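You operate a simulated robot arm through the tools that you are given. There is no shell and no other tool. Be economical: measure what you need, move in short steps, check, and stop when the job is done.

Carry out the task below with a simulated robot arm. There is one attempt and no reset: what you move stays moved.

TASK
Press the yellow tester button two times.

It is judged by the outcome, as a careful person would: the job done as asked, and still so three seconds after it is handed in. It fails if anything else is knocked over, pushed out of place, dropped, spilled or broken.

THE ROBOT
A 7-joint arm with a two-finger parallel gripper, fixed in place. Base frame: the origin is at the foot of the arm, x ahead of it, y to its left, z up; the work surface is at about z = 0.026. Lengths are in m, angles in rad, forces in N, time in s.
With the tool pointing down near the work surface it reaches from about 0.22 to 0.6 m from the base axis. Its first joint turns from -1.152 to 1.152 rad. Payload 2.5 kg.
Tool frame: the origin (TCP) lies between the finger pads and is the grasp point; the fingertips stand 0.023 m ahead of it; z points along the fingers, y is the line along which they close. The gripper opens to 0.094 m. The fingers are 0.038 m wide and 0.01 m thick; the gripper's body (0.054 by 0.096 m) begins 0.039 m behind the TCP.
Orientation is told as [roll, pitch, yaw] about the base's x, y, z axes, in that order, counted from this pose: with the fingers straight down and closing along the base's y, the tool's x points along the base's -x, its y along +y and its z along -z.

THE INTERFACE
- The arm moves only by the tool step_arm. Its arguments are lists of equal length, an entry for each row: "offset": the shift along the tool's x, y, z in units of 30 mm (1.0 is 30 mm), a list of three; "turn": the turn, a rotation vector about the tool's x, y, z in units of 6 degrees (1.0 is 6 degrees), a list of three; "hand": the opening, from 0 (shut) to 1 (fully open). In form: {"offset": [[x, y, z], ...], "turn": [[ax, ay, az], ...], "hand": [hand, ...]}. A call has 1 to 20 rows; each row shifts and turns the commanded pose from where the row before left it, along the tool's axes as they then stand. A call with a number of a shift or a turn outside -1 to 1 is refused whole. A row lasts 0.2 s, in which the tool goes at most 0.05 m and 0.15 rad; a call with a longer step from one row to the next is refused whole, and so is a gripper value outside its range. A pose out of reach is approached as far as the arm can. The call stops where the force on the tool passes 40 N (or 10 N more than at its start, if that is more) or the arm is blocked; 0.2 s more then pass. The fingers move at their own pace (about 0.108 m/s each) and stop on an object; they squeeze with about 32 N. The grip force told is the motor's: it shows also when the fingers shut on nothing. Time passes only in rows, and 0.2 s behind the last, so rows that do not move let the fingers close. It gives the time, the measured TCP pose, the force on the tool (base axes), the opening and the grip force at its end, in the units of the frame above (readings bear some noise), and new pictures: "views" is both (left out), scene, wrist or none.
- Cameras (640 x 400 px; columns grow to the right, rows downward): "scene" is fixed at [0.1162, -0.4033, 0.5514]; the picture's right is [0.86, -0.51, 0.00], its down [-0.25, -0.43, -0.87] and it looks along [0.44, 0.75, -0.50] (base axes); focal length 341 px, centre (320, 200). "wrist" rides on the gripper at [-0.039, 0, -0.044] in the tool frame; the picture's right is [0.00, -1.00, 0.00], its down [0.97, 0.00, -0.24] and it looks along [0.24, 0.00, 0.97] (tool axes); focal length 218 px, centre (320, 200).
- locate(camera, pixels): for up to 12 pixels [column, row] of the newest picture of that camera ("zoom" is the newest enlarged one), the place [x, y, z] in the base frame of the surface seen there, good to about 0.002 m. No time passes.
- zoom(camera, box): a new picture of the part [left, top, right, bottom] of that camera's present view, enlarged. No time passes.
- hand_in(): hands the job in; it is judged then, once.

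Work in short steps. Measure before you move; look again where a grasp or a placing could have gone wrong, and mend it. You have 60 turns and 120 pictures in all, the two below and enlarged ones among them. Open the gripper and draw the arm clear of the work before you hand the job in, unless the task says otherwise; then end with one line.

The tools are called after ">>>" by a JSON object that holds its "fn" and its "kwargs". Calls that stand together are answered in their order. step_arm: Moves the arm, as the interface text tells. Its arguments: {"type":"object","properties":{"offset":{"type":"array","items":{"type":"array","items":{"type":"number"}}},"turn":{"type":"array","items":{"type":"array","items":{"type":"number"}}},"hand":{"type":"array","items":{"type":"number"}},"views":{"type":"string","enum":["both","scene","wrist","none"]}},"required":["offset","turn","hand"]} The other tools are called the same way: locate (camera, pixels) gives the place of the surface under pixels of a picture; zoom (camera, box) takes an enlarged picture of a part of a camera's view; hand_in () hands the job in.

At the start:

```text
time_s: 0.0
ee_pos: [0.3417, 0.0717, 0.343]
ee_rot: [0.001, 0.0, 0.0]
ft_force: [-0.5, 0.0, 0.5]
finger_gap: 0.0941
finger_force: 0.1
```

scene: 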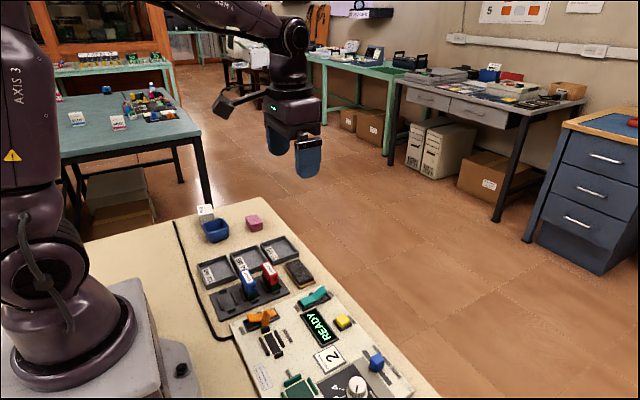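
wrist: 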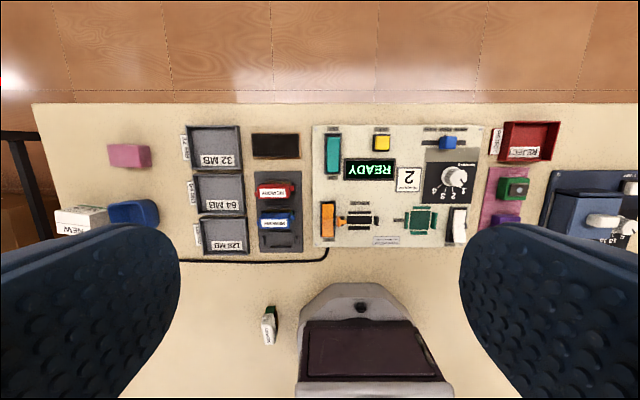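

The yellow button is at about wrist (381,143), scene (344,322). I'll zoom in and measure it.

>>> {"fn": "zoom", "kwargs": {"camera": "wrist", "box": [310, 110, 490, 250]}}

>>> {"fn": "zoom", "kwargs": {"camera": "scene", "box": [230, 270, 430, 400]}}

>>> {"fn": "locate", "kwargs": {"camera": "wrist", "pixels": [[381, 141], [376, 138], [387, 138], [382, 149], [400, 150], [447, 142], [333, 150], [370, 168]]}}

>>> {"fn": "locate", "kwargs": {"camera": "scene", "pixels": [[343, 320], [341, 325], [349, 322], [335, 320], [377, 358], [314, 294]]}}

```text
2.86 times, centred on (400, 180) of wrist
```

zoom: 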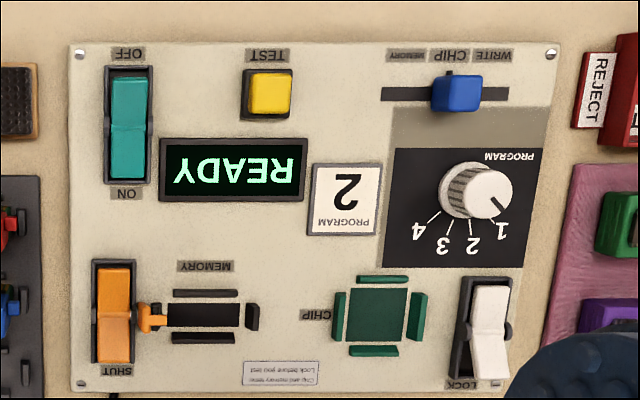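

```text
3.08 times, centred on (330, 335) of scene
```

zoom: 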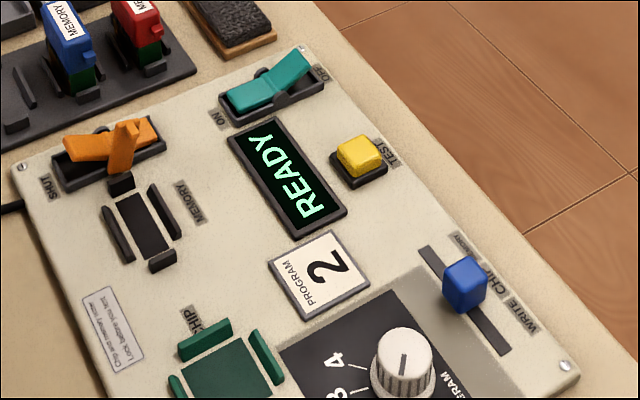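

```text
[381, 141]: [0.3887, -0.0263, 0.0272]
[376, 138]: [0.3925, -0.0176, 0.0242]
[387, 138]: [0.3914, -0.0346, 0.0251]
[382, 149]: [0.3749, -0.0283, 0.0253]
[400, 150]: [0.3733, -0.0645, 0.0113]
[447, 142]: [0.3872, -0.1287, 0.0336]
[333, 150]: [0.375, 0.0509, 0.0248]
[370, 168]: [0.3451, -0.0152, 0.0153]
```

```text
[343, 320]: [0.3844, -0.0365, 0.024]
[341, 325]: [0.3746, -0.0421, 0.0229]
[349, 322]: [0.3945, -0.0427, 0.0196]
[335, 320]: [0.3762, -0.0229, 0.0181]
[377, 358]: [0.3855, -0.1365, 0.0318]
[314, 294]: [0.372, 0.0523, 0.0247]
```

The button is near (0.386, -0.030), with its top at about z = 0.02–0.027. I'll move above it at height with the gripper shut, then measure again.

>>> {"fn": "step_arm", "kwargs": {"offset": [[-0.245, -0.555, 0.75], [-0.245, -0.555, 0.75], [-0.245, -0.555, 0.75], [-0.245, -0.555, 0.75], [-0.245, -0.555, 0.75], [-0.245, -0.555, 0.75], [0, 0, 0], [0, 0, 0]], "turn": [[0, 0, 0], [0, 0, 0], [0, 0, 0], [0, 0, 0], [0, 0, 0], [0, 0, 0], [0, 0, 0], [0, 0, 0]], "hand": [0, 0, 0, 0, 0, 0, 0, 0]}}

```text
time_s: 1.8
ee_pos: [0.3857, -0.0297, 0.2075]
ee_rot: [0.001, 0.001, 0.0]
ft_force: [0.0, -0.9, -0.2]
finger_gap: 0.0001
finger_force: 31.5
```

scene: 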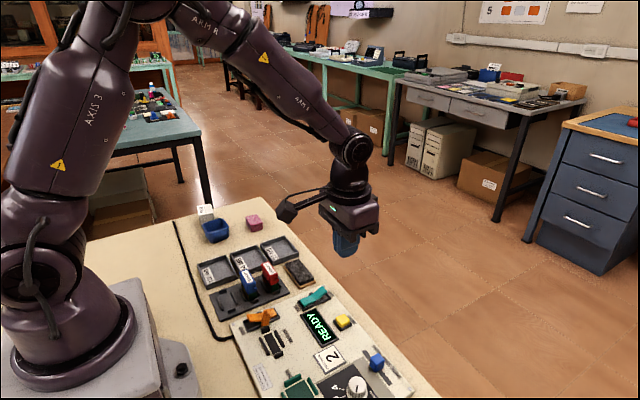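
wrist: 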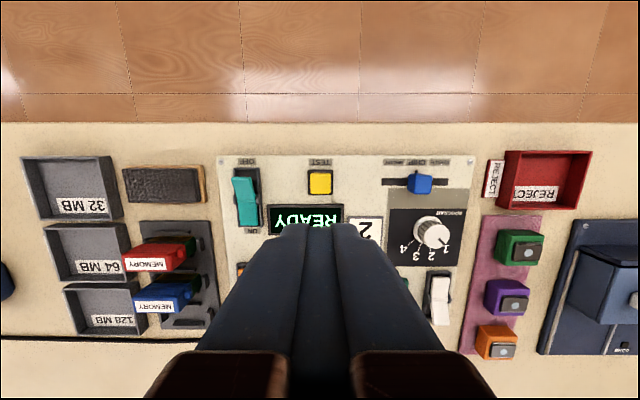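

The button sits at column 320, so y is aligned. I'll measure its x and height more precisely.

>>> {"fn": "locate", "kwargs": {"camera": "wrist", "pixels": [[320, 182], [320, 174], [320, 190], [312, 182], [328, 182], [345, 185], [305, 208], [350, 175]]}}

>>> {"fn": "zoom", "kwargs": {"camera": "wrist", "box": [240, 150, 400, 250]}}

```text
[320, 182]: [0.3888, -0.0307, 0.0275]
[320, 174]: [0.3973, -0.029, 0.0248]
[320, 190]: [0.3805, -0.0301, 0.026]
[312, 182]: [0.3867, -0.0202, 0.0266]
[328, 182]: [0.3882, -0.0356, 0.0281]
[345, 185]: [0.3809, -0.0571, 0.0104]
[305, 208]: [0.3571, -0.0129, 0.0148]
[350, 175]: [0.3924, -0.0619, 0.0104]
```

```text
4.00 times, centred on (320, 200) of wrist
```

zoom: 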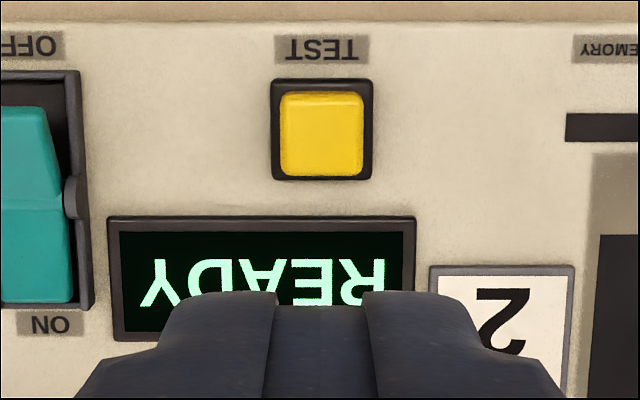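

The button centre is (0.388, -0.030) with its top at z ≈ 0.027, so the tips should touch at TCP z ≈ 0.050. I'll descend to about 0.057.

>>> {"fn": "step_arm", "kwargs": {"offset": [[-0.1, 0, 0.9], [0, 0, 0.9], [0, 0, 0.9], [0, 0, 0.9], [0, 0, 0.9], [0, 0, 0.5], [0, 0, 0], [0, 0, 0]], "turn": [[0, 0, 0], [0, 0, 0], [0, 0, 0], [0, 0, 0], [0, 0, 0], [0, 0, 0], [0, 0, 0], [0, 0, 0]], "hand": [0, 0, 0, 0, 0, 0, 0, 0]}}

>>> {"fn": "zoom", "kwargs": {"camera": "scene", "box": [230, 270, 430, 400]}}

```text
time_s: 3.6
ee_pos: [0.3894, -0.029, 0.0572]
ee_rot: [0.001, 0.001, 0.0]
ft_force: [0.0, -0.6, 0.7]
finger_gap: 0.0
finger_force: 32.4
```

scene: 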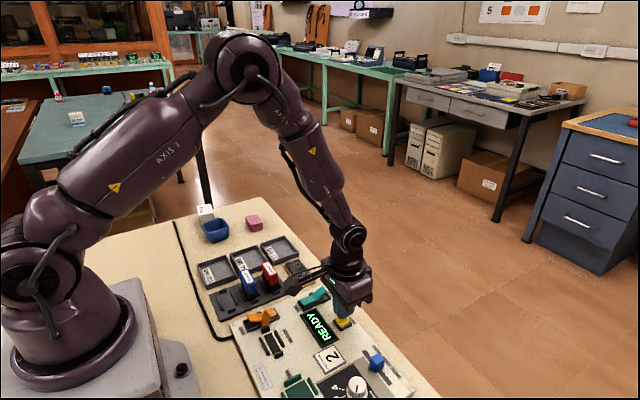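
wrist: 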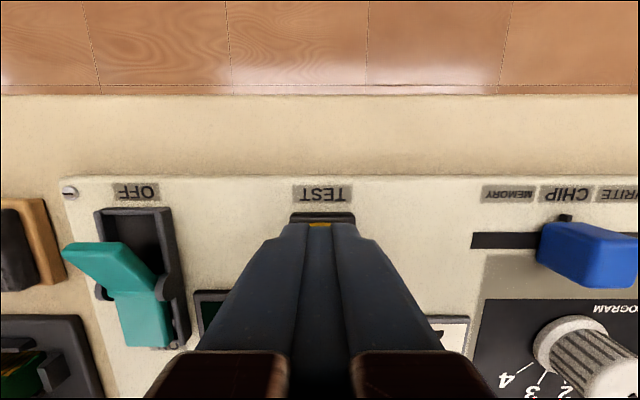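

```text
3.08 times, centred on (330, 335) of scene
```

zoom: 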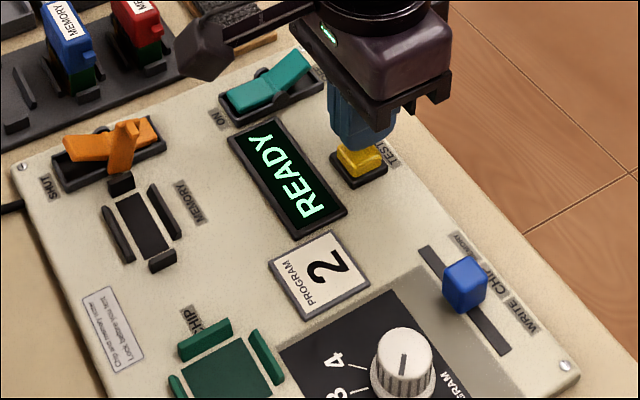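

The tips are right above the button. I'll press slowly in 2 mm rows and watch the force and the display.

>>> {"fn": "step_arm", "kwargs": {"offset": [[0, 0, 0.1], [0, 0, 0.07], [0, 0, 0.07], [0, 0, 0.07], [0, 0, 0.05], [0, 0, 0]], "turn": [[0, 0, 0], [0, 0, 0], [0, 0, 0], [0, 0, 0], [0, 0, 0], [0, 0, 0]], "hand": [0, 0, 0, 0, 0, 0], "views": "none"}}

>>> {"fn": "zoom", "kwargs": {"camera": "scene", "box": [230, 270, 430, 400]}}

```text
time_s: 5.0
ee_pos: [0.39, -0.03, 0.0465]
ee_rot: [0.0, 0.002, 0.001]
ft_force: [0.0, 0.5, 0.3]
finger_gap: 0.0
finger_force: 31.8
```

```text
3.08 times, centred on (330, 335) of scene
```

zoom: 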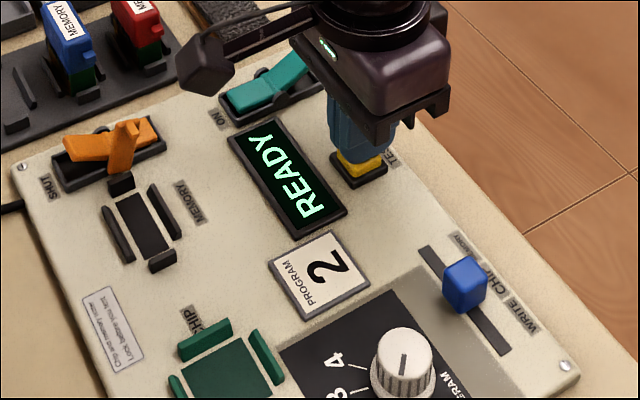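

The tips are at or near the button with no clear force yet, and the display still reads READY. I'll continue in 1 mm rows.

>>> {"fn": "step_arm", "kwargs": {"offset": [[0, 0, 0.035], [0, 0, 0.035], [0, 0, 0]], "turn": [[0, 0, 0], [0, 0, 0], [0, 0, 0]], "hand": [0, 0, 0], "views": "none"}}

>>> {"fn": "zoom", "kwargs": {"camera": "scene", "box": [230, 270, 430, 400]}}

```text
time_s: 5.8
ee_pos: [0.388, -0.0287, 0.0451]
ee_rot: [0.0, 0.001, 0.0]
ft_force: [-0.1, 0.7, 1.9]
finger_gap: 0.0
finger_force: 32.3
```

```text
3.08 times, centred on (330, 335) of scene
```

zoom: 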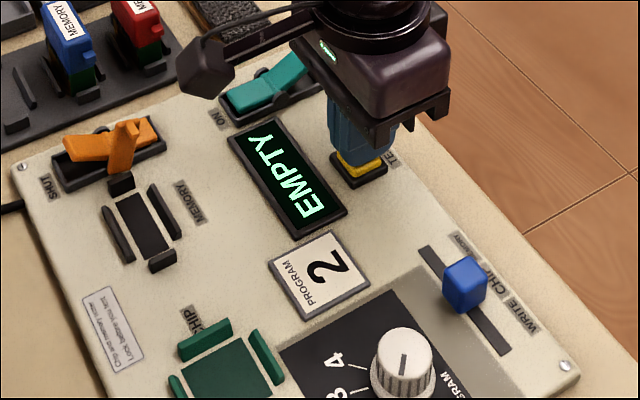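

The display changed to EMPTY, so the first press registered. I'll lift off to release the button.

>>> {"fn": "step_arm", "kwargs": {"offset": [[0, 0, -0.3], [0, 0, -0.2], [0, 0, 0], [0, 0, 0]], "turn": [[0, 0, 0], [0, 0, 0], [0, 0, 0], [0, 0, 0]], "hand": [0, 0, 0, 0], "views": "none"}}

>>> {"fn": "zoom", "kwargs": {"camera": "scene", "box": [230, 270, 430, 400]}}

```text
time_s: 6.8
ee_pos: [0.3892, -0.0302, 0.0602]
ee_rot: [0.001, -0.001, 0.0]
ft_force: [-0.9, -0.3, 0.5]
finger_gap: 0.0
finger_force: 31.7
```

```text
3.08 times, centred on (330, 335) of scene
```

zoom: 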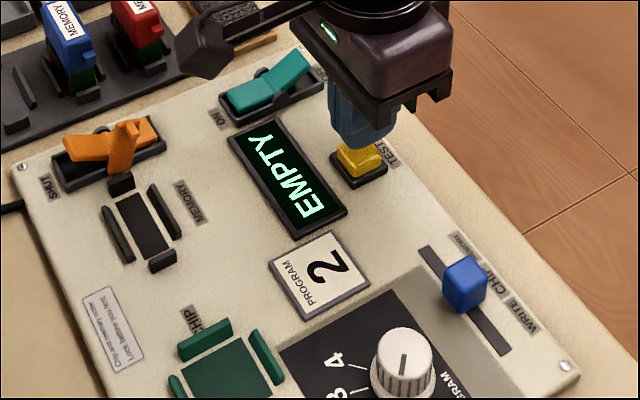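

The button sprang back up. For the second press I'll use the same stroke, slightly deeper, in one smooth motion.

>>> {"fn": "step_arm", "kwargs": {"offset": [[0, 0, 0.3], [0, 0, 0.1], [0, 0, 0.07], [0, 0, 0.06], [0, 0, 0]], "turn": [[0, 0, 0], [0, 0, 0], [0, 0, 0], [0, 0, 0], [0, 0, 0]], "hand": [0, 0, 0, 0, 0], "views": "none"}}

>>> {"fn": "zoom", "kwargs": {"camera": "scene", "box": [230, 270, 430, 400]}}

```text
time_s: 8.0
ee_pos: [0.3895, -0.0285, 0.0442]
ee_rot: [0.0, -0.001, 0.001]
ft_force: [0.1, 1.2, 2.8]
finger_gap: 0.0002
finger_force: 32.0
```

```text
3.08 times, centred on (330, 335) of scene
```

zoom: 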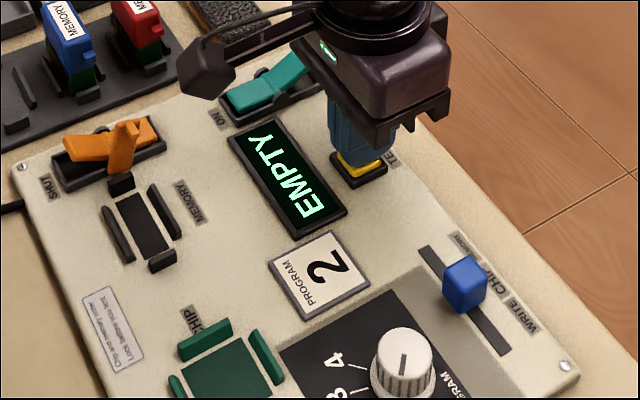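

The second press went 0.9 mm deeper than the first, with more force (2.8 N against 1.9 N), so it passed the point where the first one triggered. I'll retreat straight up and open the gripper once it is high.

>>> {"fn": "step_arm", "kwargs": {"offset": [[0, 0, -0.5], [0, 0, -1], [0, 0, -1], [0, 0, -1], [0, 0, -1], [0, 0, -1], [0, 0, 0], [0, 0, 0], [0, 0, 0]], "turn": [[0, 0, 0], [0, 0, 0], [0, 0, 0], [0, 0, 0], [0, 0, 0], [0, 0, 0], [0, 0, 0], [0, 0, 0], [0, 0, 0]], "hand": [0, 0, 0, 0, 0, 0, 1, 1, 1]}}

>>> {"fn": "zoom", "kwargs": {"camera": "scene", "box": [230, 270, 430, 400]}}

```text
time_s: 10.0
ee_pos: [0.389, -0.0282, 0.2096]
ee_rot: [0.001, 0.001, -0.001]
ft_force: [0.0, 0.4, 0.1]
finger_gap: 0.0941
finger_force: 0.0
```

scene: 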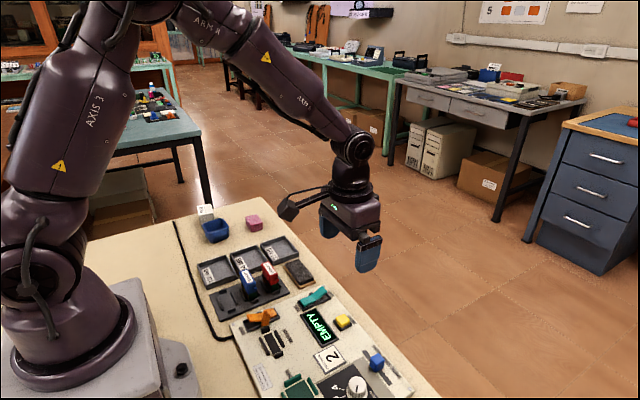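
wrist: 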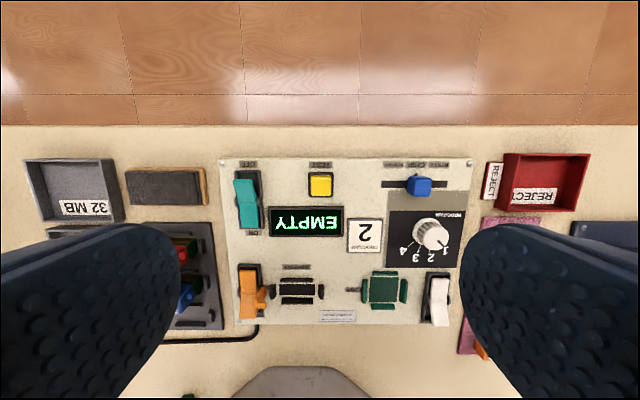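

```text
3.08 times, centred on (330, 335) of scene
```

zoom: 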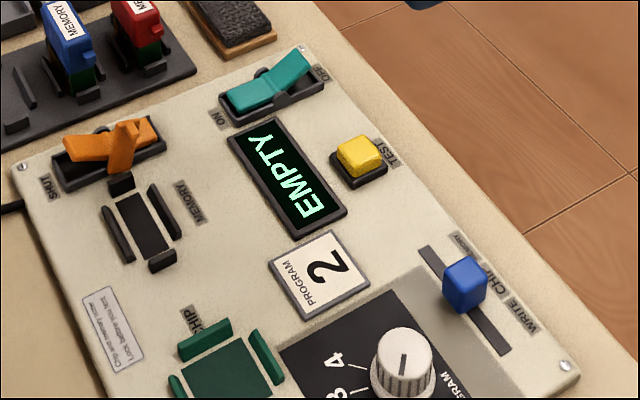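

The button is back up after two presses, nothing else has moved, and the arm is clear with the gripper open. I'm handing it in.

>>> {"fn": "hand_in", "kwargs": {}}

```text
The job is handed in.
```

I pressed the yellow TEST button twice and released it fully each time. The first press changed the display from READY to EMPTY; the second went slightly deeper but the display stayed on EMPTY, so I'm judging that it registered from its depth and force.
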